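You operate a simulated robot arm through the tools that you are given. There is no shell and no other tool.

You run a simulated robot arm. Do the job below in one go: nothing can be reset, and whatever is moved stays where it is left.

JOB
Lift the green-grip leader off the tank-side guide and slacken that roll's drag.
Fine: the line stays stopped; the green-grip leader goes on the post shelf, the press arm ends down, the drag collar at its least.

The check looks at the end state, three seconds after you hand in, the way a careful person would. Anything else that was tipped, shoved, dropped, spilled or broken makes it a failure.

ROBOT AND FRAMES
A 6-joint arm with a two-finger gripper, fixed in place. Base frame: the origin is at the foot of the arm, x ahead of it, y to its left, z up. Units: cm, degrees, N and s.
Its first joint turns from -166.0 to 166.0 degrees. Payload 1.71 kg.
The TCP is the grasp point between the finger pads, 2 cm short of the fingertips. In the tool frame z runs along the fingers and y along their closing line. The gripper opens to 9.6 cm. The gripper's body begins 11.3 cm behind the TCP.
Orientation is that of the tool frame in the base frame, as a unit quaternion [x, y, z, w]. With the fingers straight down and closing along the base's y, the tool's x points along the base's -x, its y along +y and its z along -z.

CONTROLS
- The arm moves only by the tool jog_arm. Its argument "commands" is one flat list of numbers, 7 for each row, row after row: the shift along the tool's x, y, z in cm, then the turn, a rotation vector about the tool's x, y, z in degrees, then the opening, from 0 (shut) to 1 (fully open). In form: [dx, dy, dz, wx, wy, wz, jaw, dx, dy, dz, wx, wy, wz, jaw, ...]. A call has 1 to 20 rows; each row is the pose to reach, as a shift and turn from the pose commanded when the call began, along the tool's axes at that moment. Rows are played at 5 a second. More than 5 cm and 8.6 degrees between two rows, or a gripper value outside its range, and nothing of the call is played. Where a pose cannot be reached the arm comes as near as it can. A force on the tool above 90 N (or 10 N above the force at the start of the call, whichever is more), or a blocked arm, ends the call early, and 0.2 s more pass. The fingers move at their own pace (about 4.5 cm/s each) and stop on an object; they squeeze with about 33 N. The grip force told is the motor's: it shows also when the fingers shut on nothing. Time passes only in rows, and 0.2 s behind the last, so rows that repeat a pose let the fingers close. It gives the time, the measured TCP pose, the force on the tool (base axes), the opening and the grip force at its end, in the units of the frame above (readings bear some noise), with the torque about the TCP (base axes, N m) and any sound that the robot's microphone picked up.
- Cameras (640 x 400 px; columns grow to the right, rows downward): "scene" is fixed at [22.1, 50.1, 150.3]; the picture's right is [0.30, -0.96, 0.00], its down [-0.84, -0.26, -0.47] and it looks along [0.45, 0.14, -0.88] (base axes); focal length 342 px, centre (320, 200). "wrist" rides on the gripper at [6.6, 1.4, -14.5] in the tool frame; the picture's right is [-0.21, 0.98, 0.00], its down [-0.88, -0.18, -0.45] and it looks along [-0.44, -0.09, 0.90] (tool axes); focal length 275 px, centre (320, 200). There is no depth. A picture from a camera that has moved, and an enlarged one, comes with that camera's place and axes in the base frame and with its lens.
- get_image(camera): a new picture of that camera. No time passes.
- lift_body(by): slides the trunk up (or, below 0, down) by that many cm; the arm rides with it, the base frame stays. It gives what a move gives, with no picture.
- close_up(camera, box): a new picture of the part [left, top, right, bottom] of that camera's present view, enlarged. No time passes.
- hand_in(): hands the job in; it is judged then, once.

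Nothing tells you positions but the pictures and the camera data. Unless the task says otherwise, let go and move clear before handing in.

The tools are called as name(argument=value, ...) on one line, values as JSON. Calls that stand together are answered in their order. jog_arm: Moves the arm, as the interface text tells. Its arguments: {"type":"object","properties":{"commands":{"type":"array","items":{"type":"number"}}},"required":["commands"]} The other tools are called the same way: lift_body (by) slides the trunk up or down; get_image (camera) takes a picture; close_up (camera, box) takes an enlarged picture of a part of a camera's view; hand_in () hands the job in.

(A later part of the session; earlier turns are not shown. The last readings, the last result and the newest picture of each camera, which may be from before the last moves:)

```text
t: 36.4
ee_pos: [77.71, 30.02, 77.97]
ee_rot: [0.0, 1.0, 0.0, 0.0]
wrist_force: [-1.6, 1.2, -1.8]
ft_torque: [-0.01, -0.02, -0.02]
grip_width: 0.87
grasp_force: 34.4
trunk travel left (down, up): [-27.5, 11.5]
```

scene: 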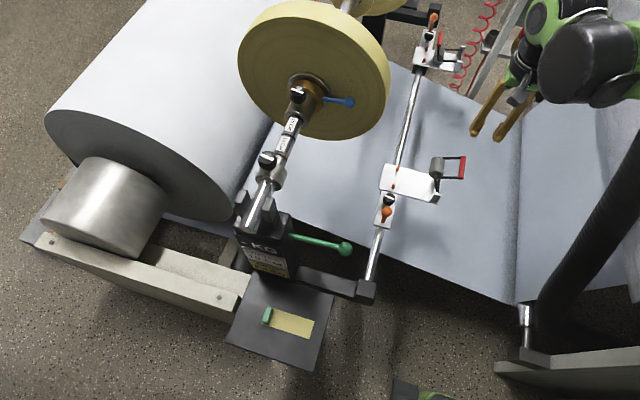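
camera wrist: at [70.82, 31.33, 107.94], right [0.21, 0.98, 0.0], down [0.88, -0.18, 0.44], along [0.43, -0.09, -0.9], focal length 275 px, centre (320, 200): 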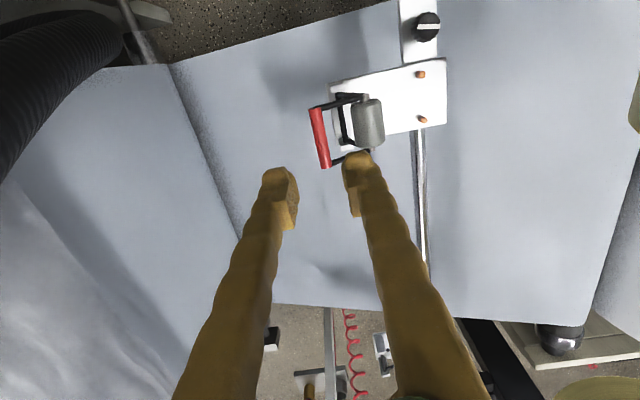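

jog_arm(commands=[0, 0.5, -0.22, 0, 0, 0, 0, 0, 1.0, -0.43, 0, 0, 0, 0, 0, 2.24, -0.72, 0, 0, 0, 0, 0, 3.5, -0.85, 0, 0, 0, 0, 0, 4.77, -0.81, 0, 0, 0, 0])

close_up(camera="scene", box=[390, 110, 490, 210])

```text
t: 37.6
ee_pos: [77.78, 34.74, 78.57]
ee_rot: [0.001, 1.0, -0.001, -0.001]
wrist_force: [-12.4, -3.0, -24.2]
ft_torque: [-0.04, 0.1, -0.01]
grip_width: 0.91
grasp_force: 35.1
trunk travel left (down, up): [-27.5, 11.5]
```

```text
4.00 times, centred on (440, 160) of scene
camera zoom: at [22.1, 50.1, 150.3], right [0.3, -0.96, 0.0], down [-0.84, -0.26, -0.47], along [0.45, 0.14, -0.88], focal length 1368 px, centre (-160, 360)
```

zoom: 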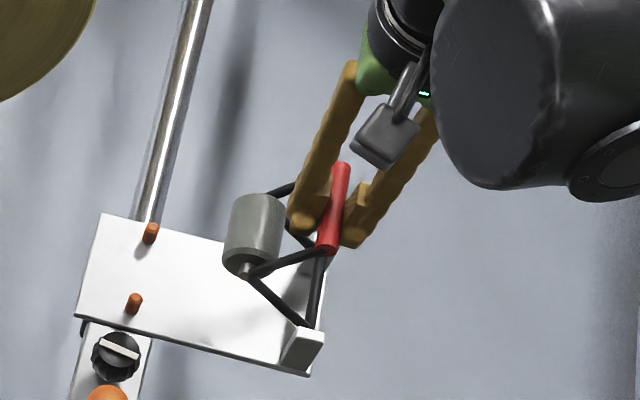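

jog_arm(commands=[0, 0.6, 0.22, 0, 0, 0, 0, 0, 1.2, 0.4, 0, 0, 0, 0, 0, 2.38, 0.75, 0, 0, 0, 0, 0, 3.5, 1.29, 0, 0, 0, 0])

close_up(camera="scene", box=[390, 110, 490, 210])

```text
t: 38.6
ee_pos: [77.71, 38.31, 77.43]
ee_rot: [0.0, 1.0, 0.0, -0.001]
wrist_force: [4.2, -1.9, -6.5]
ft_torque: [-0.01, -0.44, -0.01]
grip_width: 0.93
grasp_force: 35.2
trunk travel left (down, up): [-27.5, 11.5]
```

```text
4.00 times, centred on (440, 160) of scene
camera zoom: at [22.1, 50.1, 150.3], right [0.3, -0.96, 0.0], down [-0.84, -0.26, -0.47], along [0.45, 0.14, -0.88], focal length 1368 px, centre (-160, 360)
```

zoom: 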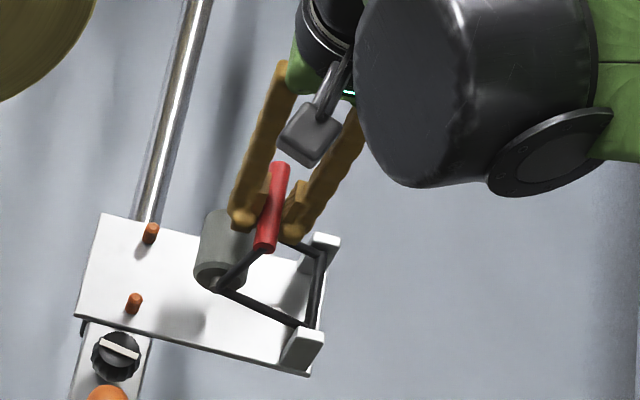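

jog_arm(commands=[0, 0.78, 0.51, 0, 0, 0, 0, 0, 1.51, 1.1, 0, 0, 0, 0, 0, 2.16, 1.76, 0, 0, 0, 0, 0, 2.66, 2.35, 0, 0, 0, 0])

close_up(camera="scene", box=[370, 110, 490, 220])

close_up(camera="wrist", box=[230, 70, 420, 260])

```text
t: 39.6
ee_pos: [77.74, 40.66, 74.96]
ee_rot: [0.0, 1.0, 0.0, -0.002]
wrist_force: [-0.2, -10.9, -7.4]
ft_torque: [-0.13, 0.05, 0.02]
grip_width: 0.92
grasp_force: 34.9
trunk travel left (down, up): [-27.5, 11.5]
```

```text
3.64 times, centred on (430, 165) of scene
camera zoom: at [22.1, 50.1, 150.3], right [0.3, -0.96, 0.0], down [-0.84, -0.26, -0.47], along [0.45, 0.14, -0.88], focal length 1244 px, centre (-80, 327)
```

zoom: 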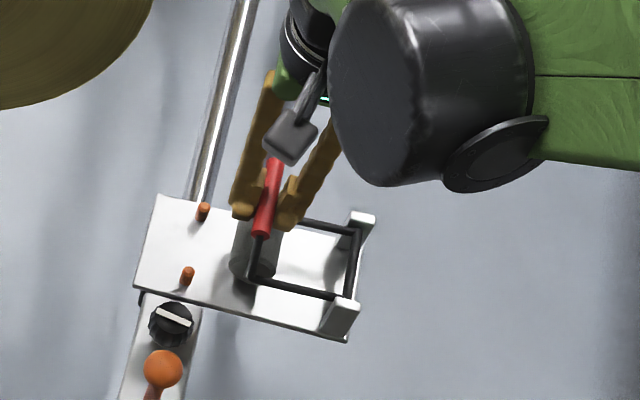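

```text
2.11 times, centred on (325, 165) of wrist
camera zoom: at [71.29, 42.19, 89.44], right [0.21, 0.98, 0.0], down [0.88, -0.18, 0.44], along [0.43, -0.09, -0.9], focal length 580 px, centre (310, 274)
```

zoom: 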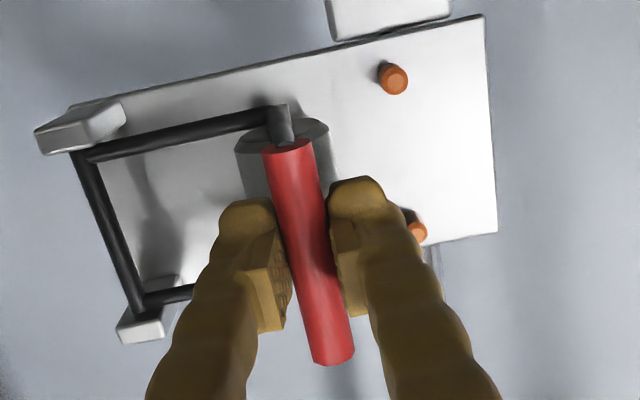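

jog_arm(commands=[0, 0.18, 0.25, 0, 0, 0, 0, 0, 0.33, 0.52, 0, 0, 0, 0])

jog_arm(commands=[0, 0.14, 0.23, 0, 0, 0, 0, 0, 0.24, 0.45, 0, 0, 0, 0])

close_up(camera="scene", box=[370, 110, 490, 220])

```text
t: 40.2
ee_pos: [77.8, 41.12, 74.44]
ee_rot: [0.001, 1.0, 0.001, 0.0]
wrist_force: [-2.4, -12.3, -6.8]
ft_torque: [-0.2, -0.15, 0.03]
grip_width: 0.95
grasp_force: 34.9
trunk travel left (down, up): [-27.5, 11.5]
```

```text
t: 40.8
ee_pos: [77.72, 41.39, 74.09]
ee_rot: [0.001, 1.0, 0.0, -0.001]
wrist_force: [-2.2, -11.4, -5.4]
ft_torque: [-0.16, 0.03, 0.02]
grip_width: 0.93
grasp_force: 34.4
trunk travel left (down, up): [-27.5, 11.5]
```

```text
3.64 times, centred on (430, 165) of scene
camera zoom: at [22.1, 50.1, 150.3], right [0.3, -0.96, 0.0], down [-0.84, -0.26, -0.47], along [0.45, 0.14, -0.88], focal length 1244 px, centre (-80, 327)
```

zoom: 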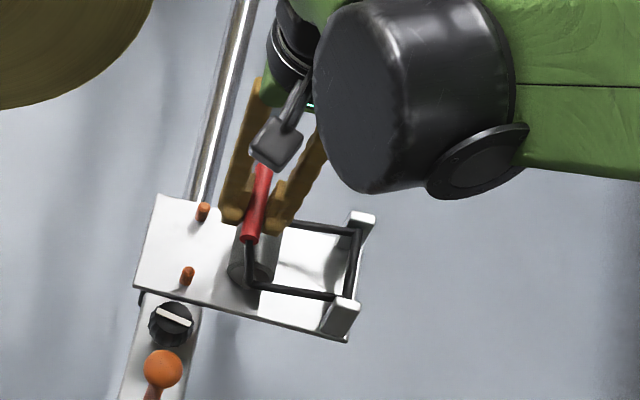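

jog_arm(commands=[0, 0.07, 0.14, 0, 0, 0, 0, 0, 0.13, 0.28, 0, 0, 0, 0])

jog_arm(commands=[0, 0.07, 0.14, 0, 0, 0, 0, 0, 0.13, 0.28, 0, 0, 0, 0])

close_up(camera="wrist", box=[230, 70, 420, 260])

```text
t: 41.4
ee_pos: [77.86, 41.45, 73.72]
ee_rot: [0.0, 1.0, 0.001, -0.002]
wrist_force: [3.9, -9.6, 1.5]
ft_torque: [-0.09, 0.21, 0.04]
grip_width: 0.97
grasp_force: 34.9
trunk travel left (down, up): [-27.5, 11.5]
```

```text
t: 42.0
ee_pos: [77.71, 41.59, 73.71]
ee_rot: [0.001, 1.0, 0.001, -0.001]
wrist_force: [6.8, -18.3, 25.3]
ft_torque: [-0.11, -0.01, 0.02]
grip_width: 0.93
grasp_force: 34.8
trunk travel left (down, up): [-27.5, 11.5]
```

```text
2.11 times, centred on (325, 165) of wrist
camera zoom: at [71.22, 42.94, 88.11], right [0.21, 0.98, 0.0], down [0.88, -0.19, 0.44], along [0.43, -0.09, -0.9], focal length 580 px, centre (310, 274)
```

zoom: 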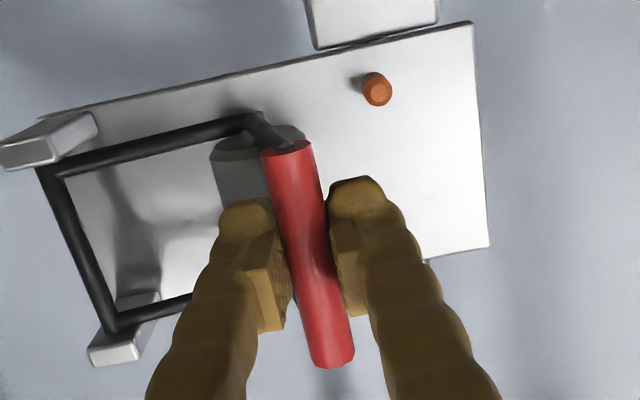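

The roller is resting on the plate, so the press arm is down. I'll ease off, open and lift clear.

jog_arm(commands=[0, -0.1, -0.15, 0, 0, 0, 0, 0, -0.1, -0.15, 0, 0, 0, 0.2, 0, -0.1, -0.15, 0, 0, 0, 0.4, 0, -0.1, -0.15, 0, 0, 0, 0.4, 0, -0.1, -4, 0, 0, 0, 0.4, 0, -0.5, -8.5, 0, 0, 0, 0.4, 0, -1, -13, 0, 0, 0, 0.4, 0, -2, -17.5, 0, 0, 0, 0.4])

get_image(camera="wrist")

get_image(camera="scene")

close_up(camera="scene", box=[360, 140, 470, 240])

```text
t: 43.8
ee_pos: [77.88, 39.77, 90.98]
ee_rot: [0.0, 1.0, -0.001, -0.001]
wrist_force: [-0.5, -0.3, -0.8]
ft_torque: [-0.01, 0.01, 0.03]
grip_width: 3.84
grasp_force: 0.1
trunk travel left (down, up): [-27.5, 11.5]
```

```text
taken
camera wrist: at [71.33, 41.08, 105.41], right [0.21, 0.98, 0.0], down [0.88, -0.18, 0.44], along [0.43, -0.09, -0.9], focal length 275 px, centre (320, 200)
```

wrist: 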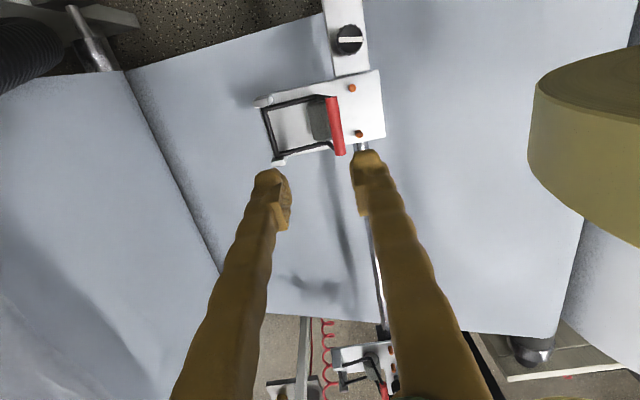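

```text
taken
```

scene: 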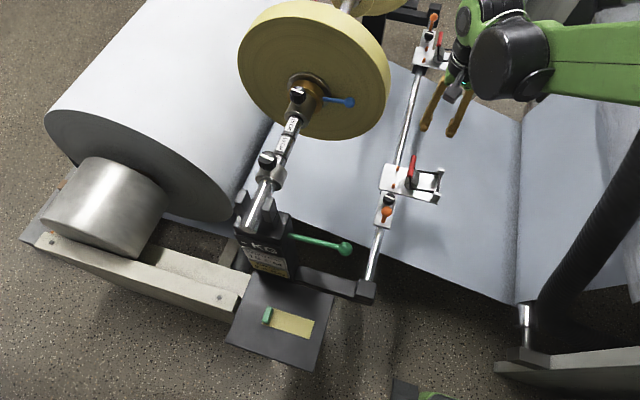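

```text
4.00 times, centred on (415, 190) of scene
camera zoom: at [22.1, 50.1, 150.3], right [0.3, -0.96, 0.0], down [-0.84, -0.26, -0.47], along [0.45, 0.14, -0.88], focal length 1368 px, centre (-60, 240)
```

zoom: 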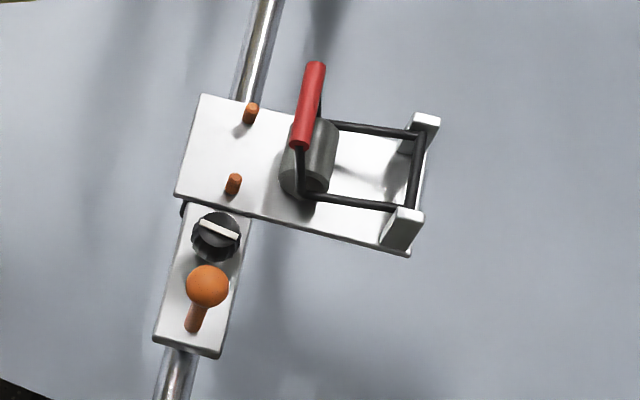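

The press arm is down again on the empty guide. Now the drag collar: I'll back off and turn the tool toward horizontal to reach the blue lever from the front, going through open space.

jog_arm(commands=[2.5, 0.6, -3, 0, -7.5, 0, 0.4, 5, 1.2, -6, 0, -15, 0, 0.4, 7.5, 1.9, -9, 0, -22.5, 0, 0.4, 10, 2.5, -12, 0, -30, 0, 0.4, 12.5, 3.1, -15, 0, -37.5, 0, 0.4, 15, 3.7, -18, 0, -45, 0, 0.4, 17.5, 4.4, -21, 0, -52.5, 0, 0.4, 19, 5, -24, 0, -60, 0, 0.4])

get_image(camera="wrist")

get_image(camera="scene")

```text
t: 45.6
ee_pos: [58.94, 44.85, 114.88]
ee_rot: [0.001, 0.866, 0.0, 0.5]
wrist_force: [-0.5, 0.5, -0.4]
ft_torque: [0.03, 0.0, 0.01]
grip_width: 3.82
grasp_force: 0.0
trunk travel left (down, up): [-27.5, 11.5]
```

```text
taken
camera wrist: at [43.12, 46.23, 116.49], right [0.1, 0.98, 0.18], down [0.05, -0.19, 0.98], along [0.99, -0.09, -0.07], focal length 275 px, centre (320, 200)
```

wrist: 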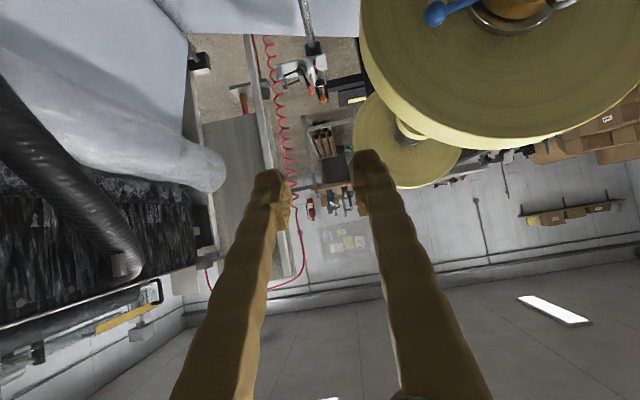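

```text
taken
```

scene: 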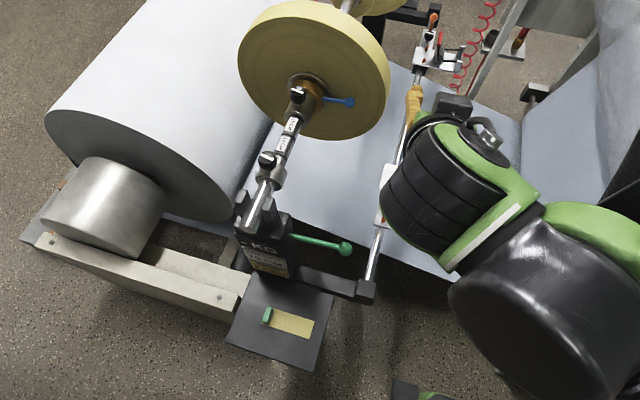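

close_up(camera="wrist", box=[400, 0, 600, 60])

close_up(camera="wrist", box=[340, 80, 480, 190])

jog_arm(commands=[0, 0, 0, 0, 0, -8.2, 0.4, 0, 0, 0, 0, 0, -16.4, 0.4, 0, 0, 0, 0, 0, -24.6, 0.4, 0, 0, 0, 0, 0, -32.8, 0.4, 0, 0, 0, 0, 0, -41, 0.4, 0, 0, 0, 0, 0, -49.2, 0.4, 0, 0, 0, 0, 0, -57.4, 0.4, 0, 0, 0, 0, 0, -65.6, 0.4, 0, 0, 0, 0, 0, -73.8, 0.3, 0, 0, 0, 0, 0, -82, 0.22, 0, 0, 0, 0, 0, -90, 0.22])

get_image(camera="wrist")

get_image(camera="scene")

```text
3.20 times, centred on (500, 30) of wrist
camera zoom: at [43.12, 46.23, 116.49], right [0.1, 0.98, 0.18], down [0.05, -0.19, 0.98], along [0.99, -0.09, -0.07], focal length 881 px, centre (-256, 744)
```

zoom: 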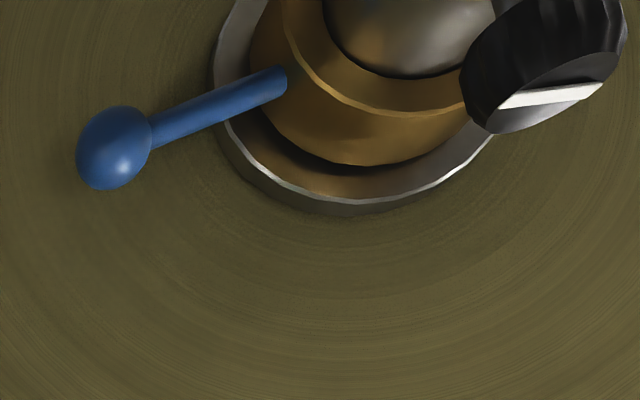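

```text
3.64 times, centred on (410, 135) of wrist
camera zoom: at [43.12, 46.23, 116.49], right [0.1, 0.98, 0.18], down [0.05, -0.19, 0.98], along [0.99, -0.09, -0.07], focal length 1001 px, centre (-7, 436)
```

zoom: 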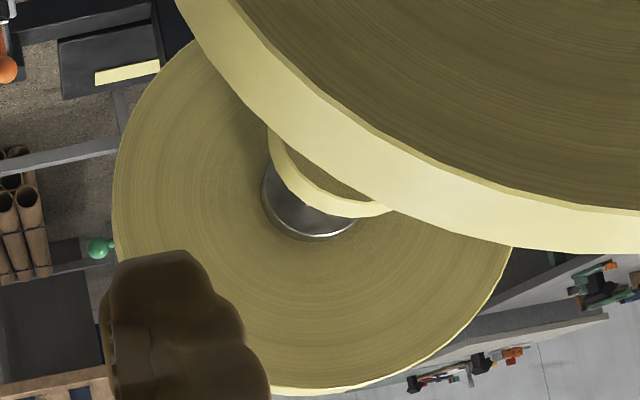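

```text
t: 48.0
ee_pos: [58.86, 44.84, 115.0]
ee_rot: [0.614, -0.612, 0.353, -0.354]
wrist_force: [-0.7, 0.0, 0.5]
ft_torque: [0.02, -0.02, -0.04]
grip_width: 2.14
grasp_force: 0.0
trunk travel left (down, up): [-27.5, 11.5]
```

```text
taken
camera wrist: at [45.76, 38.19, 121.02], right [-0.49, 0.2, -0.85], down [-0.29, 0.88, 0.38], along [0.82, 0.44, -0.37], focal length 275 px, centre (320, 200)
```

wrist: 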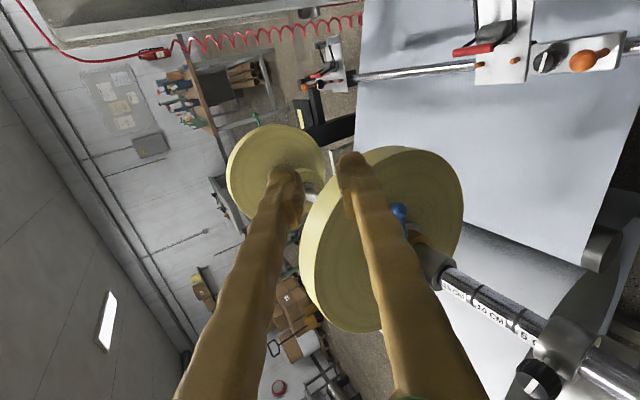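

```text
taken
```

scene: 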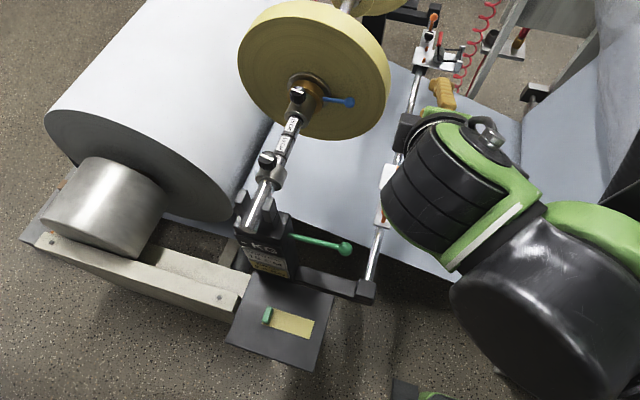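

The tool points forward and down with the jaws vertical. I'll move to a pre-approach point in front of the blue lever.

jog_arm(commands=[-3.5, 1.77, 1.6, 0, 0, 0, 0.22, -7, 3.54, 3.2, 0, 0, 0, 0.22, -10.5, 5.3, 4.8, 0, 0, 0, 0.22, -14, 7.07, 6.4, 0, 0, 0, 0.22, -17.5, 8.84, 8, 0, 0, 0, 0.22])

get_image(camera="wrist")

get_image(camera="scene")

close_up(camera="wrist", box=[260, 90, 460, 240])

```text
t: 49.2
ee_pos: [61.38, 62.04, 103.47]
ee_rot: [0.613, -0.612, 0.353, -0.353]
wrist_force: [0.4, 1.0, 1.1]
ft_torque: [-0.03, 0.05, 0.03]
grip_width: 2.12
grasp_force: 0.0
trunk travel left (down, up): [-27.5, 11.5]
```

```text
taken
camera wrist: at [48.2, 55.53, 109.36], right [-0.49, 0.21, -0.85], down [-0.29, 0.88, 0.38], along [0.82, 0.44, -0.37], focal length 275 px, centre (320, 200)
```

wrist: 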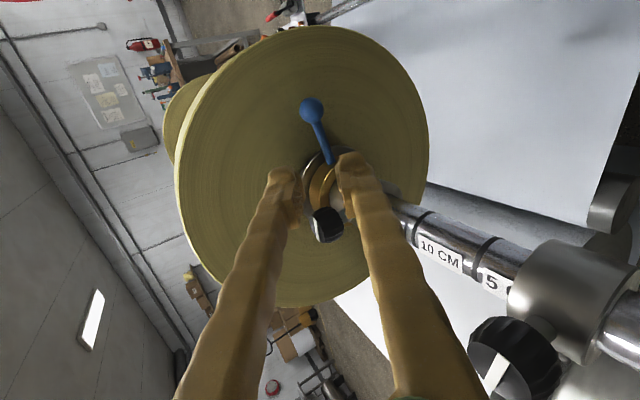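

```text
taken
```

scene: 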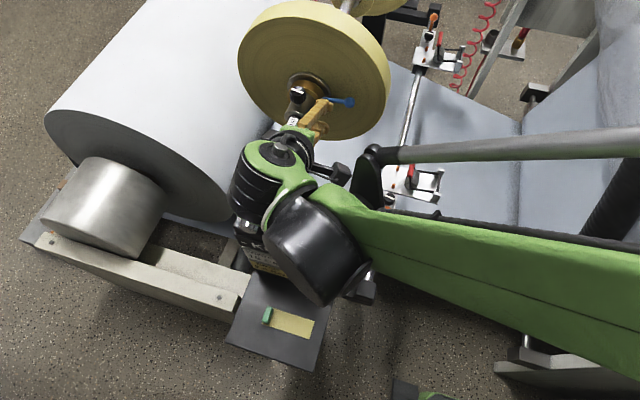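

```text
2.67 times, centred on (360, 165) of wrist
camera zoom: at [48.2, 55.53, 109.36], right [-0.49, 0.21, -0.85], down [-0.29, 0.88, 0.38], along [0.82, 0.44, -0.37], focal length 734 px, centre (213, 293)
```

zoom: 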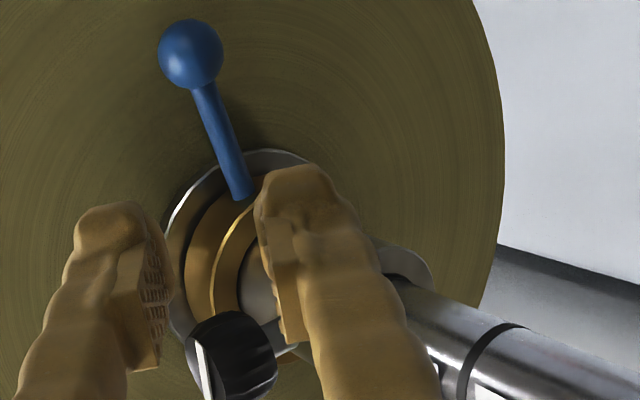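

jog_arm(commands=[-0.1, 0.1, 3, 0, 0, 0, 0.22, -0.2, 0.2, 6, 0, 0, 0, 0.22, -0.26, 0.3, 9, 0, 0, 0, 0.22])

get_image(camera="wrist")

close_up(camera="wrist", box=[230, 90, 430, 260])

close_up(camera="scene", box=[260, 60, 400, 180])

```text
t: 50.0
ee_pos: [69.09, 62.3, 98.71]
ee_rot: [0.613, -0.612, 0.353, -0.352]
wrist_force: [-0.1, 0.7, -1.2]
ft_torque: [-0.02, 0.02, 0.02]
grip_width: 2.09
grasp_force: 0.1
trunk travel left (down, up): [-27.5, 11.5]
```

```text
taken
camera wrist: at [55.85, 55.86, 104.58], right [-0.49, 0.21, -0.85], down [-0.29, 0.88, 0.38], along [0.82, 0.44, -0.37], focal length 275 px, centre (320, 200)
```

wrist: 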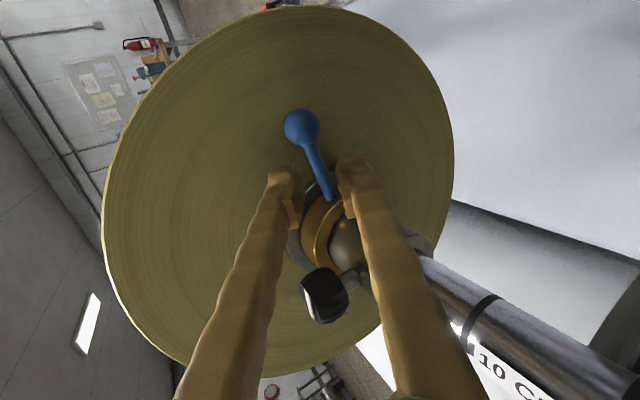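

```text
2.35 times, centred on (330, 175) of wrist
camera zoom: at [55.85, 55.86, 104.58], right [-0.49, 0.21, -0.85], down [-0.29, 0.88, 0.38], along [0.82, 0.44, -0.37], focal length 648 px, centre (296, 259)
```

zoom: 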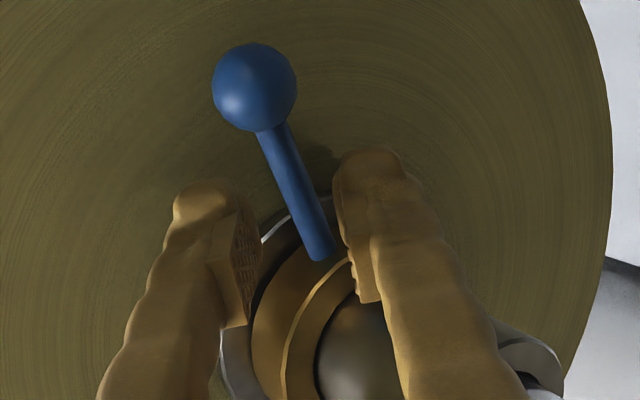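

```text
3.33 times, centred on (330, 120) of scene
camera zoom: at [22.1, 50.1, 150.3], right [0.3, -0.96, 0.0], down [-0.84, -0.26, -0.47], along [0.45, 0.14, -0.88], focal length 1140 px, centre (287, 467)
```

zoom: 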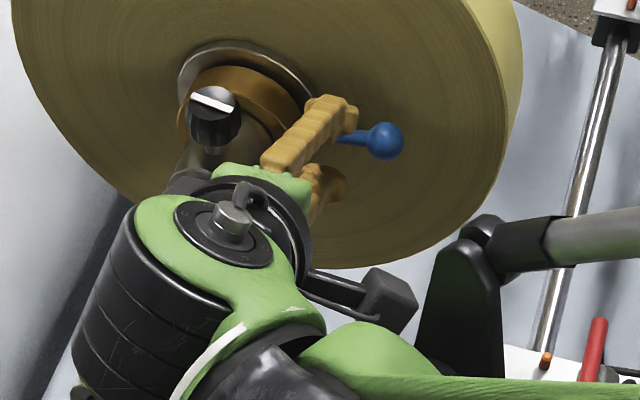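

jog_arm(commands=[0, 0.05, 1.5, 0, 0, 0, 0.22, 0, 0.1, 3.0, 0, 0, 0, 0.22])

close_up(camera="wrist", box=[230, 90, 430, 260])

close_up(camera="scene", box=[260, 60, 400, 180])

```text
t: 50.6
ee_pos: [71.52, 62.4, 97.12]
ee_rot: [-0.612, 0.614, -0.353, 0.354]
wrist_force: [0.3, -0.3, -1.1]
ft_torque: [0.02, 0.01, 0.02]
grip_width: 2.15
grasp_force: 0.1
trunk travel left (down, up): [-27.5, 11.5]
```

```text
2.35 times, centred on (330, 175) of wrist
camera zoom: at [58.38, 55.87, 103.02], right [-0.49, 0.21, -0.85], down [-0.29, 0.88, 0.38], along [0.82, 0.44, -0.37], focal length 648 px, centre (296, 259)
```

zoom: 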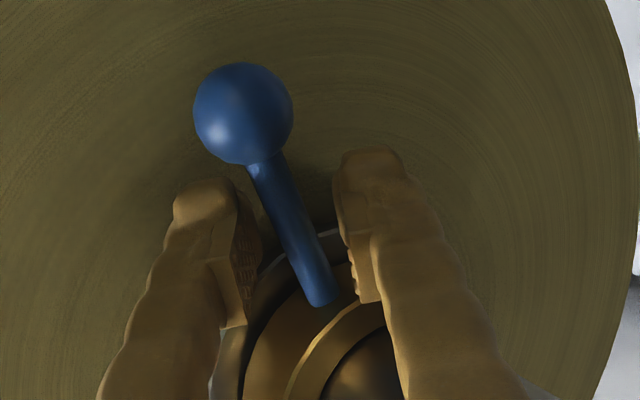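

```text
3.33 times, centred on (330, 120) of scene
camera zoom: at [22.1, 50.1, 150.3], right [0.3, -0.96, 0.0], down [-0.84, -0.26, -0.47], along [0.45, 0.14, -0.88], focal length 1140 px, centre (287, 467)
```

zoom: 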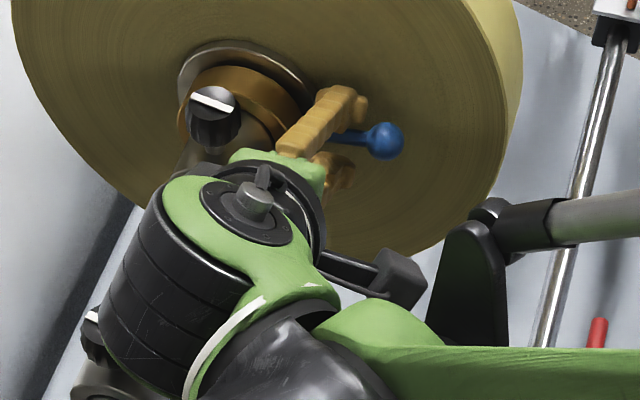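

The lever rod is caged between the fingers. I'll try a counter-clockwise (upward, loosening by convention) turn about the shaft axis and watch for feedback.

jog_arm(commands=[-0.12, -0.37, -0.21, 0, 2, -3.46, 0.22, -0.244, -0.737, -0.428, 0, 4.01, -6.93, 0.22, -0.42, -1.09, -0.63, 0, 6.02, -10.4, 0.22, -0.604, -1.437, -0.834, 0, 8.03, -13.87, 0.22])

close_up(camera="wrist", box=[230, 90, 430, 260])

close_up(camera="scene", box=[260, 60, 400, 180])

```text
t: 51.6
ee_pos: [71.43, 63.18, 98.74]
ee_rot: [0.656, -0.557, 0.435, -0.264]
wrist_force: [-2.0, 0.5, -0.5]
ft_torque: [0.02, 0.05, -0.01]
grip_width: 2.28
grasp_force: 1.1
trunk travel left (down, up): [-27.5, 11.5]
```

```text
2.35 times, centred on (330, 175) of wrist
camera zoom: at [58.33, 58.45, 106.27], right [-0.49, -0.04, -0.87], down [-0.29, 0.95, 0.13], along [0.82, 0.32, -0.48], focal length 648 px, centre (296, 259)
```

zoom: 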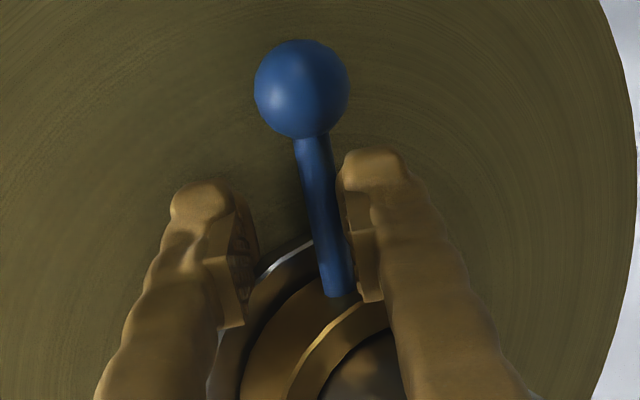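

```text
3.33 times, centred on (330, 120) of scene
camera zoom: at [22.1, 50.1, 150.3], right [0.3, -0.96, 0.0], down [-0.84, -0.26, -0.47], along [0.45, 0.14, -0.88], focal length 1140 px, centre (287, 467)
```

zoom: 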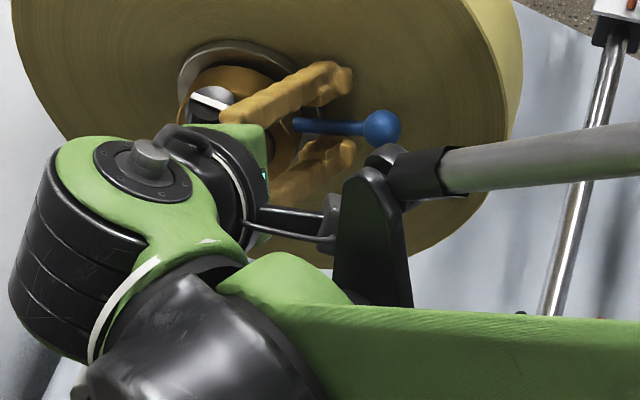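

The lever follows easily so far, with slack in the cage. I'll continue the same rotation.

jog_arm(commands=[-0.12, -0.37, -0.21, 0, 2, -3.46, 0.22, -0.244, -0.737, -0.428, 0, 4.01, -6.93, 0.22, -0.42, -1.09, -0.63, 0, 6.02, -10.4, 0.22, -0.604, -1.437, -0.834, 0, 8.03, -13.87, 0.22])

close_up(camera="wrist", box=[230, 90, 430, 260])

get_image(camera="scene")

```text
t: 52.6
ee_pos: [71.41, 63.97, 100.1]
ee_rot: [0.687, -0.49, 0.509, -0.171]
wrist_force: [-1.1, 0.3, -1.1]
ft_torque: [0.04, 0.03, 0.0]
grip_width: 2.27
grasp_force: 1.0
trunk travel left (down, up): [-27.5, 11.5]
```

```text
2.35 times, centred on (330, 175) of wrist
camera zoom: at [58.31, 61.78, 108.7], right [-0.49, -0.28, -0.83], down [-0.29, 0.95, -0.14], along [0.82, 0.17, -0.54], focal length 648 px, centre (296, 259)
```

zoom: 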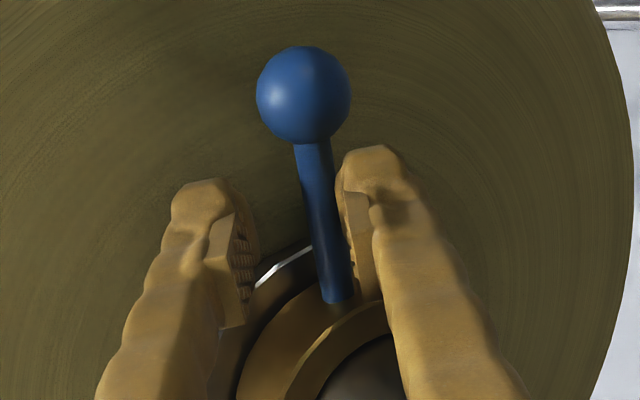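

```text
taken
```

scene: 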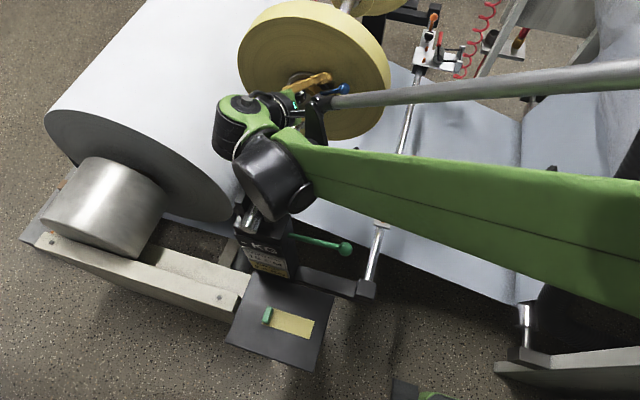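

jog_arm(commands=[-0.12, -0.37, -0.21, 0, 2, -3.46, 0.22, -0.244, -0.737, -0.428, 0, 4.01, -6.93, 0.22, -0.42, -1.09, -0.63, 0, 6.02, -10.4, 0.22, -0.604, -1.437, -0.834, 0, 8.03, -13.87, 0.22])

close_up(camera="wrist", box=[230, 90, 430, 260])

close_up(camera="scene", box=[190, 50, 390, 300])

```text
t: 53.6
ee_pos: [71.64, 65.5, 101.28]
ee_rot: [0.704, -0.416, 0.572, -0.072]
wrist_force: [-4.6, -0.4, -0.9]
ft_torque: [0.02, 0.02, -0.1]
grip_width: 2.32
grasp_force: 1.6
trunk travel left (down, up): [-27.5, 11.5]
```

```text
2.35 times, centred on (330, 175) of wrist
camera zoom: at [58.34, 65.62, 110.09], right [-0.49, -0.49, -0.72], down [-0.29, 0.87, -0.4], along [0.82, 0.02, -0.57], focal length 648 px, centre (296, 259)
```

zoom: 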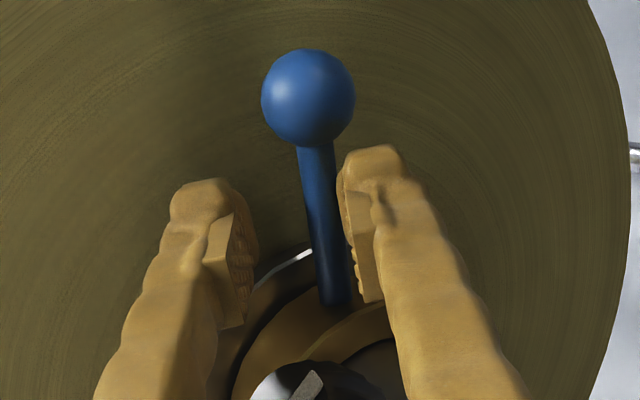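

```text
1.60 times, centred on (290, 175) of scene
camera zoom: at [22.1, 50.1, 150.3], right [0.3, -0.96, 0.0], down [-0.84, -0.26, -0.47], along [0.45, 0.14, -0.88], focal length 547 px, centre (368, 240)
```

zoom: 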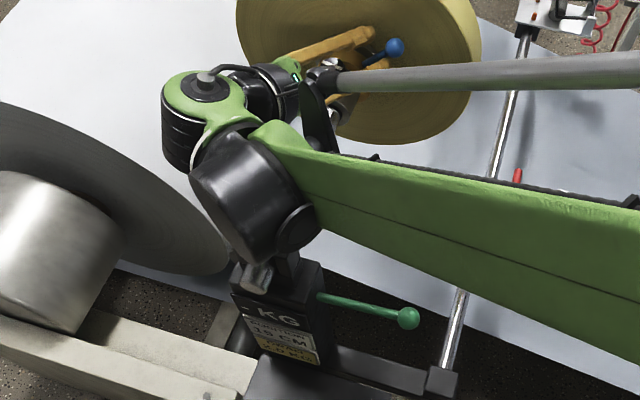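

Freely turning with no stop yet, but the sleeve's black knob is getting close to the fingers. I'll open slightly and shift outward to cage the ball itself, giving clearance from the knob.

jog_arm(commands=[0, 0, 0, 0, 0, 0, 0.32, 0.6, 0, 0, 0, 0, 0, 0.32, 1.5, 0, 0, 0, 0, 0, 0.32, 2.8, 0, 0, 0, 0, 0, 0.32])

close_up(camera="wrist", box=[200, 70, 440, 290])

close_up(camera="scene", box=[240, 40, 400, 160])

```text
t: 54.6
ee_pos: [71.65, 63.64, 103.26]
ee_rot: [0.704, -0.416, 0.572, -0.072]
wrist_force: [-0.4, 0.1, 0.1]
ft_torque: [-0.04, -0.05, -0.03]
grip_width: 3.07
grasp_force: 0.1
trunk travel left (down, up): [-27.5, 11.5]
```

```text
1.82 times, centred on (320, 180) of wrist
camera zoom: at [58.34, 63.8, 112.1], right [-0.49, -0.49, -0.72], down [-0.29, 0.87, -0.4], along [0.82, 0.02, -0.57], focal length 500 px, centre (320, 236)
```

zoom: 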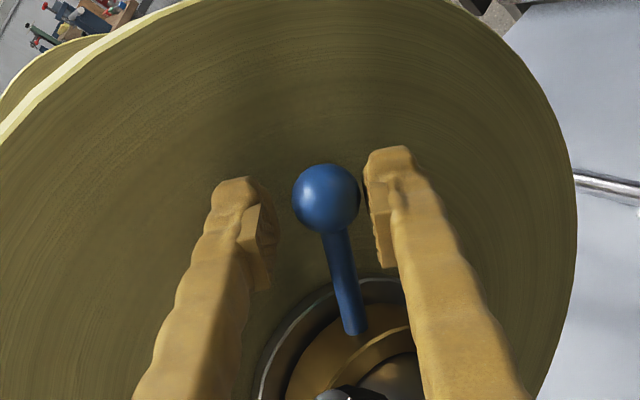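

```text
3.33 times, centred on (320, 100) of scene
camera zoom: at [22.1, 50.1, 150.3], right [0.3, -0.96, 0.0], down [-0.84, -0.26, -0.47], along [0.45, 0.14, -0.88], focal length 1140 px, centre (320, 533)
```

zoom: 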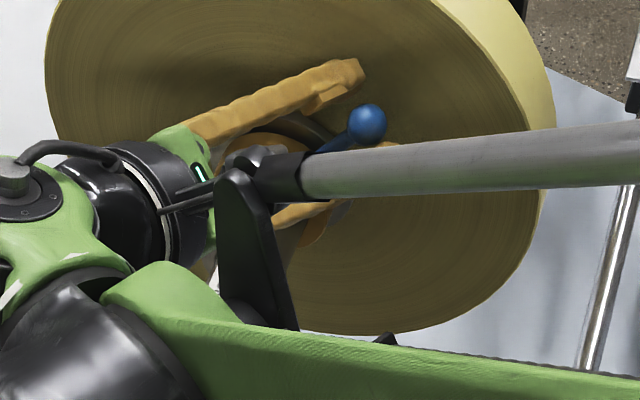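

jog_arm(commands=[-0.114, -0.542, -0.314, 0, 2, -3.47, 0.32, -0.271, -1.075, -0.624, 0, 4.01, -6.93, 0.32, -0.471, -1.597, -0.927, 0, 6.02, -10.4, 0.32, -0.712, -2.107, -1.222, 0, 8.03, -13.87, 0.32])

close_up(camera="wrist", box=[200, 70, 440, 290])

get_image(camera="scene")

```text
t: 55.6
ee_pos: [71.52, 65.95, 104.44]
ee_rot: [0.707, -0.331, 0.624, 0.025]
wrist_force: [-0.9, 0.2, 0.2]
ft_torque: [0.01, 0.01, -0.01]
grip_width: 3.1
grasp_force: 0.4
trunk travel left (down, up): [-27.5, 11.5]
```

```text
1.82 times, centred on (320, 180) of wrist
camera zoom: at [58.3, 68.52, 112.89], right [-0.49, -0.67, -0.55], down [-0.29, 0.73, -0.62], along [0.82, -0.14, -0.55], focal length 500 px, centre (320, 236)
```

zoom: 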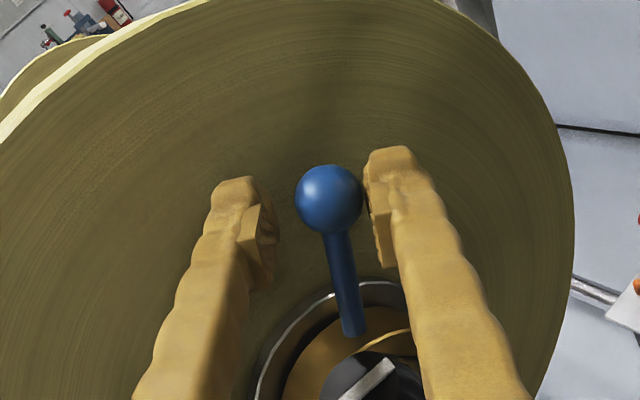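

```text
taken
```

scene: 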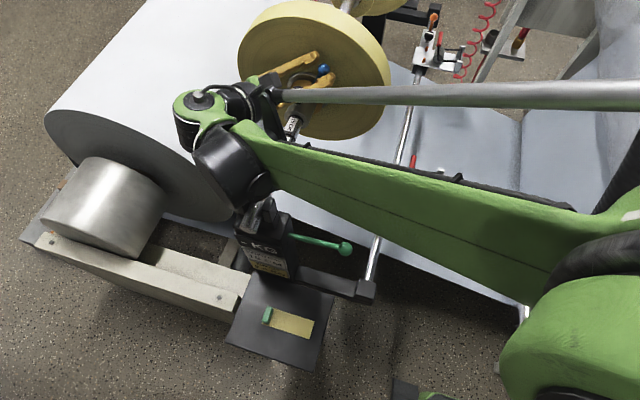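

jog_arm(commands=[-0.114, -0.542, -0.314, 0, 2, -3.47, 0.32, -0.271, -1.075, -0.624, 0, 4.01, -6.93, 0.32, -0.471, -1.597, -0.927, 0, 6.02, -10.4, 0.32, -0.712, -2.107, -1.222, 0, 8.03, -13.87, 0.32])

close_up(camera="wrist", box=[200, 70, 440, 290])

get_image(camera="scene")

```text
t: 56.6
ee_pos: [71.43, 68.11, 104.96]
ee_rot: [0.696, -0.242, 0.664, 0.124]
wrist_force: [-12.3, -18.2, -5.7]
ft_torque: [0.14, 0.1, -0.35]
grip_width: 4.59
grasp_force: 11.6
trunk travel left (down, up): [-27.5, 11.5]
```

```text
1.82 times, centred on (320, 180) of wrist
camera zoom: at [58.25, 73.17, 112.31], right [-0.49, -0.8, -0.35], down [-0.29, 0.53, -0.8], along [0.82, -0.29, -0.49], focal length 500 px, centre (320, 236)
```

zoom: 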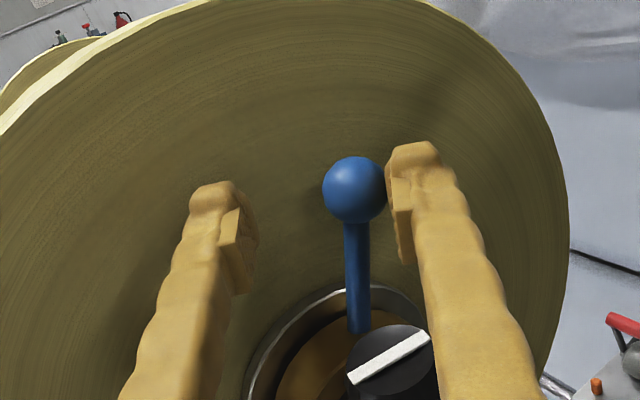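

```text
taken
```

scene: 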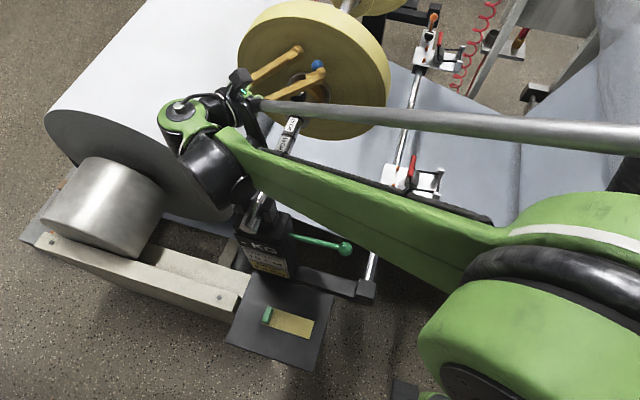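

The ball hit resistance: the fingers were spread and about 18 N built up, with the lever at roughly 75° above horizontal. This looks like a stop. I'll relax and look closely.

jog_arm(commands=[0.035, 0.27, 0.16, 0, -1, 1.73, 0.48, 0.07, 0.547, 0.317, 0, -2, 3.47, 0.48, 0.17, 1.1, 0.64, 0, -4.01, 6.93, 0.48])

close_up(camera="wrist", box=[200, 70, 440, 290])

close_up(camera="scene", box=[220, 30, 400, 160])

close_up(camera="scene", box=[225, 225, 305, 285])

```text
t: 57.4
ee_pos: [71.53, 67.12, 104.73]
ee_rot: [0.703, -0.288, 0.646, 0.075]
wrist_force: [0.0, -1.1, -0.1]
ft_torque: [-0.03, -0.03, 0.0]
grip_width: 4.59
grasp_force: 0.1
trunk travel left (down, up): [-27.5, 11.5]
```

```text
1.82 times, centred on (320, 180) of wrist
camera zoom: at [58.29, 70.88, 112.78], right [-0.49, -0.74, -0.46], down [-0.29, 0.63, -0.72], along [0.82, -0.22, -0.53], focal length 500 px, centre (320, 236)
```

zoom: 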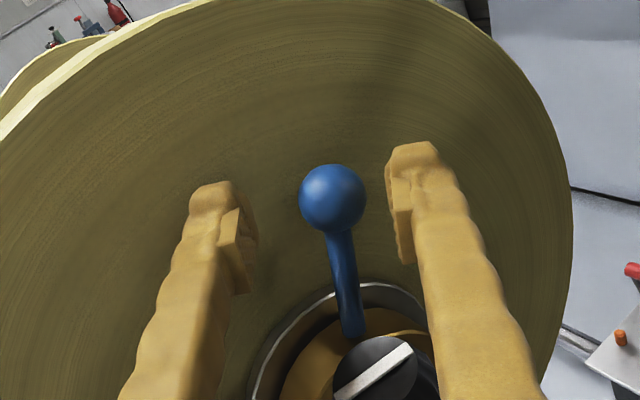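

```text
3.08 times, centred on (310, 95) of scene
camera zoom: at [22.1, 50.1, 150.3], right [0.3, -0.96, 0.0], down [-0.84, -0.26, -0.47], along [0.45, 0.14, -0.88], focal length 1052 px, centre (351, 523)
```

zoom: 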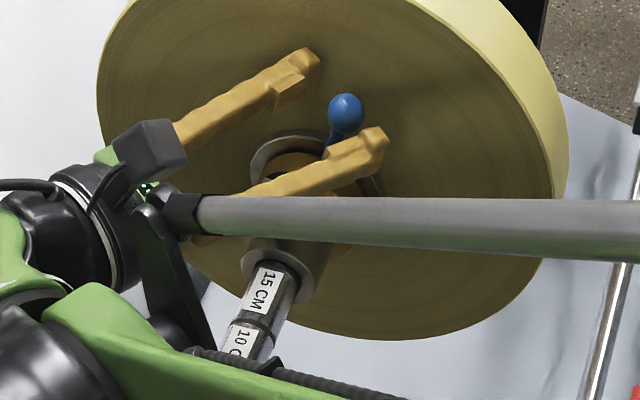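

```text
6.67 times, centred on (265, 255) of scene
camera zoom: at [22.1, 50.1, 150.3], right [0.3, -0.96, 0.0], down [-0.84, -0.26, -0.47], along [0.45, 0.14, -0.88], focal length 2280 px, centre (687, -167)
```

zoom: 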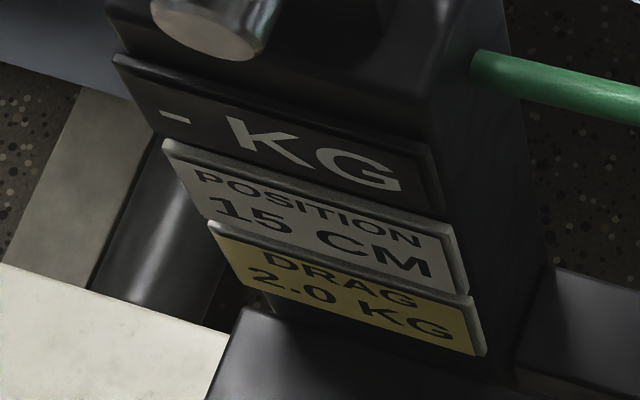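

jog_arm(commands=[0.5, 0, -4, 0, 0, 0, 0.48, 1.5, 0, -8.5, 0, 0, 0, 0.48, 2.5, 0, -13, 0, 0, 0, 0.48])

get_image(camera="scene")

close_up(camera="scene", box=[265, 60, 365, 130])

get_image(camera="wrist")

close_up(camera="wrist", box=[260, 120, 420, 260])

```text
t: 58.2
ee_pos: [60.31, 72.53, 109.06]
ee_rot: [0.704, -0.287, 0.646, 0.075]
wrist_force: [-0.9, 0.0, 0.7]
ft_torque: [0.01, -0.03, -0.04]
grip_width: 4.61
grasp_force: 0.2
trunk travel left (down, up): [-27.5, 11.5]
```

```text
taken
```

scene: 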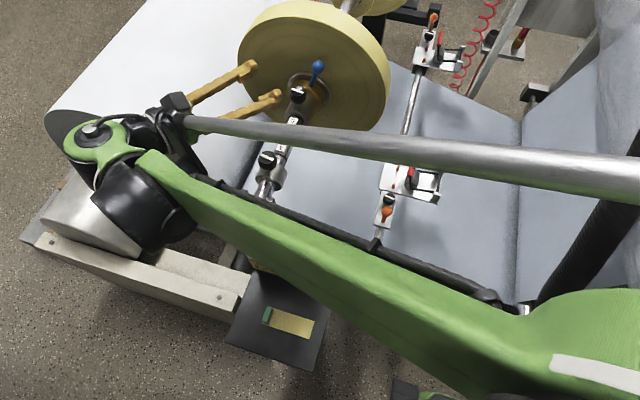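

```text
5.71 times, centred on (315, 95) of scene
camera zoom: at [22.1, 50.1, 150.3], right [0.3, -0.96, 0.0], down [-0.84, -0.26, -0.47], along [0.45, 0.14, -0.88], focal length 1954 px, centre (349, 800)
```

zoom: 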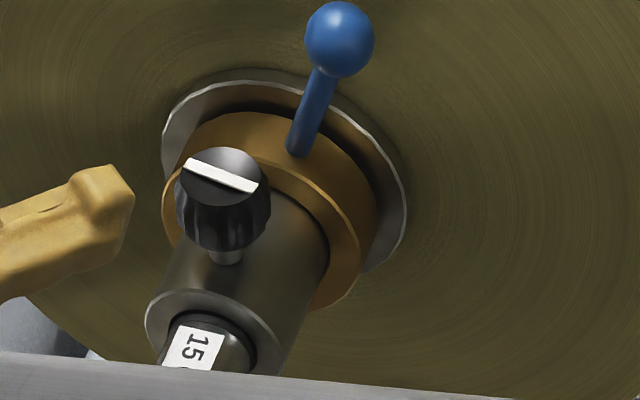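

```text
taken
camera wrist: at [47.13, 76.31, 117.15], right [-0.49, -0.74, -0.46], down [-0.29, 0.63, -0.72], along [0.82, -0.22, -0.53], focal length 275 px, centre (320, 200)
```

wrist: 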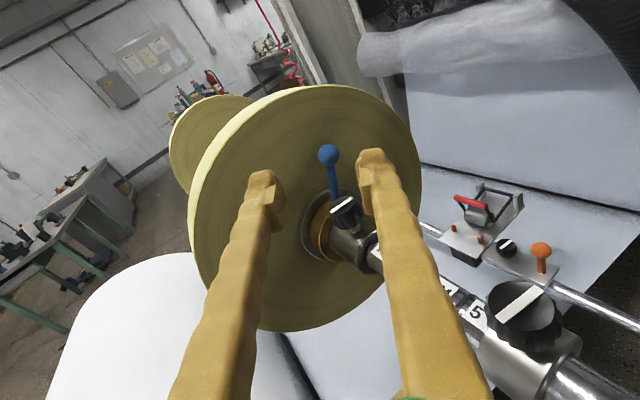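

```text
2.86 times, centred on (340, 190) of wrist
camera zoom: at [47.13, 76.31, 117.15], right [-0.49, -0.74, -0.46], down [-0.29, 0.63, -0.72], along [0.82, -0.22, -0.53], focal length 786 px, centre (263, 229)
```

zoom: 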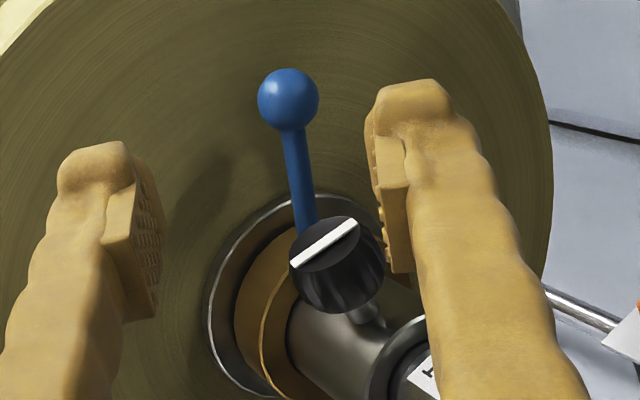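

The lever stays at the upper stop and nothing else moved. Before trusting the direction, I want to see the underside of the collar for any markings or stop features, so I'll reorient in free space.

jog_arm(commands=[0.76, 1.4, 0.82, 0, -4.01, 6.93, 0.4, 1.52, 2.8, 1.63, 0, -8.03, 13.87, 0.4, 2.28, 4.2, 2.45, 0, -12.04, 20.8, 0.4, 3.04, 5.6, 3.26, 0, -16.05, 27.7, 0.4, 3.8, 7, 4.1, 0, -20.06, 34.67, 0.4, 4.56, 8.4, 4.9, 0, -24.1, 41.6, 0.4, 5.3, 9.8, 5.7, 0, -28.1, 48.5, 0.4, 6.1, 11.2, 6.5, 0, -32.1, 55.5, 0.4, 6.85, 12.65, 7.34, 0, -36.1, 62.4, 0.4])

jog_arm(commands=[0, 0, 0, 0, 0, 8.2, 0.4, 0, 0, 0, 0, 0, 16.4, 0.4, 0, 0, 0, 0, 0, 24.6, 0.4, 0, 0, 0, 0, 0, 32.8, 0.4, 0, 0, 0, 0, 0, 41, 0.4, 0, 0, 0, 0, 0, 49.2, 0.4, 0, 0, 0, 0, 0, 57.4, 0.4, 0, 0, 0, 0, 0, 65.6, 0.4, 0, 0, 0, 0, 0, 73.8, 0.4, 0, 0, 0, 0, 0, 82, 0.4, 0, 0, 0, 0, 0, 90, 0.4])

get_image(camera="wrist")

get_image(camera="scene")

```text
t: 60.2
ee_pos: [60.36, 56.36, 111.17]
ee_rot: [-0.612, 0.613, -0.353, 0.353]
wrist_force: [1.2, 0.0, 0.2]
ft_torque: [-0.02, 0.0, 0.02]
grip_width: 3.82
grasp_force: 0.1
trunk travel left (down, up): [-27.5, 11.5]
```

```text
t: 62.6
ee_pos: [60.42, 56.42, 111.15]
ee_rot: [0.001, 0.866, 0.001, 0.5]
wrist_force: [-0.6, -0.6, -1.2]
ft_torque: [-0.01, 0.01, 0.04]
grip_width: 3.82
grasp_force: 0.1
trunk travel left (down, up): [-27.5, 11.5]
```

```text
taken
camera wrist: at [44.55, 57.9, 112.69], right [0.1, 0.98, 0.18], down [0.05, -0.19, 0.98], along [0.99, -0.09, -0.07], focal length 275 px, centre (320, 200)
```

wrist: 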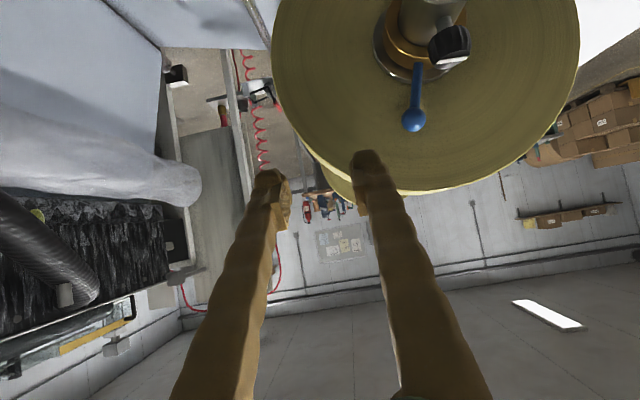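

```text
taken
```

scene: 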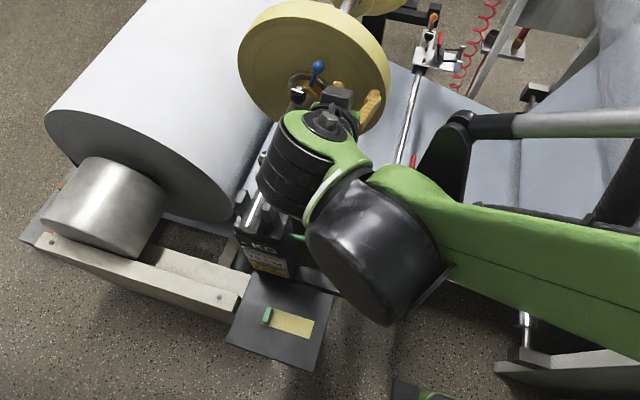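

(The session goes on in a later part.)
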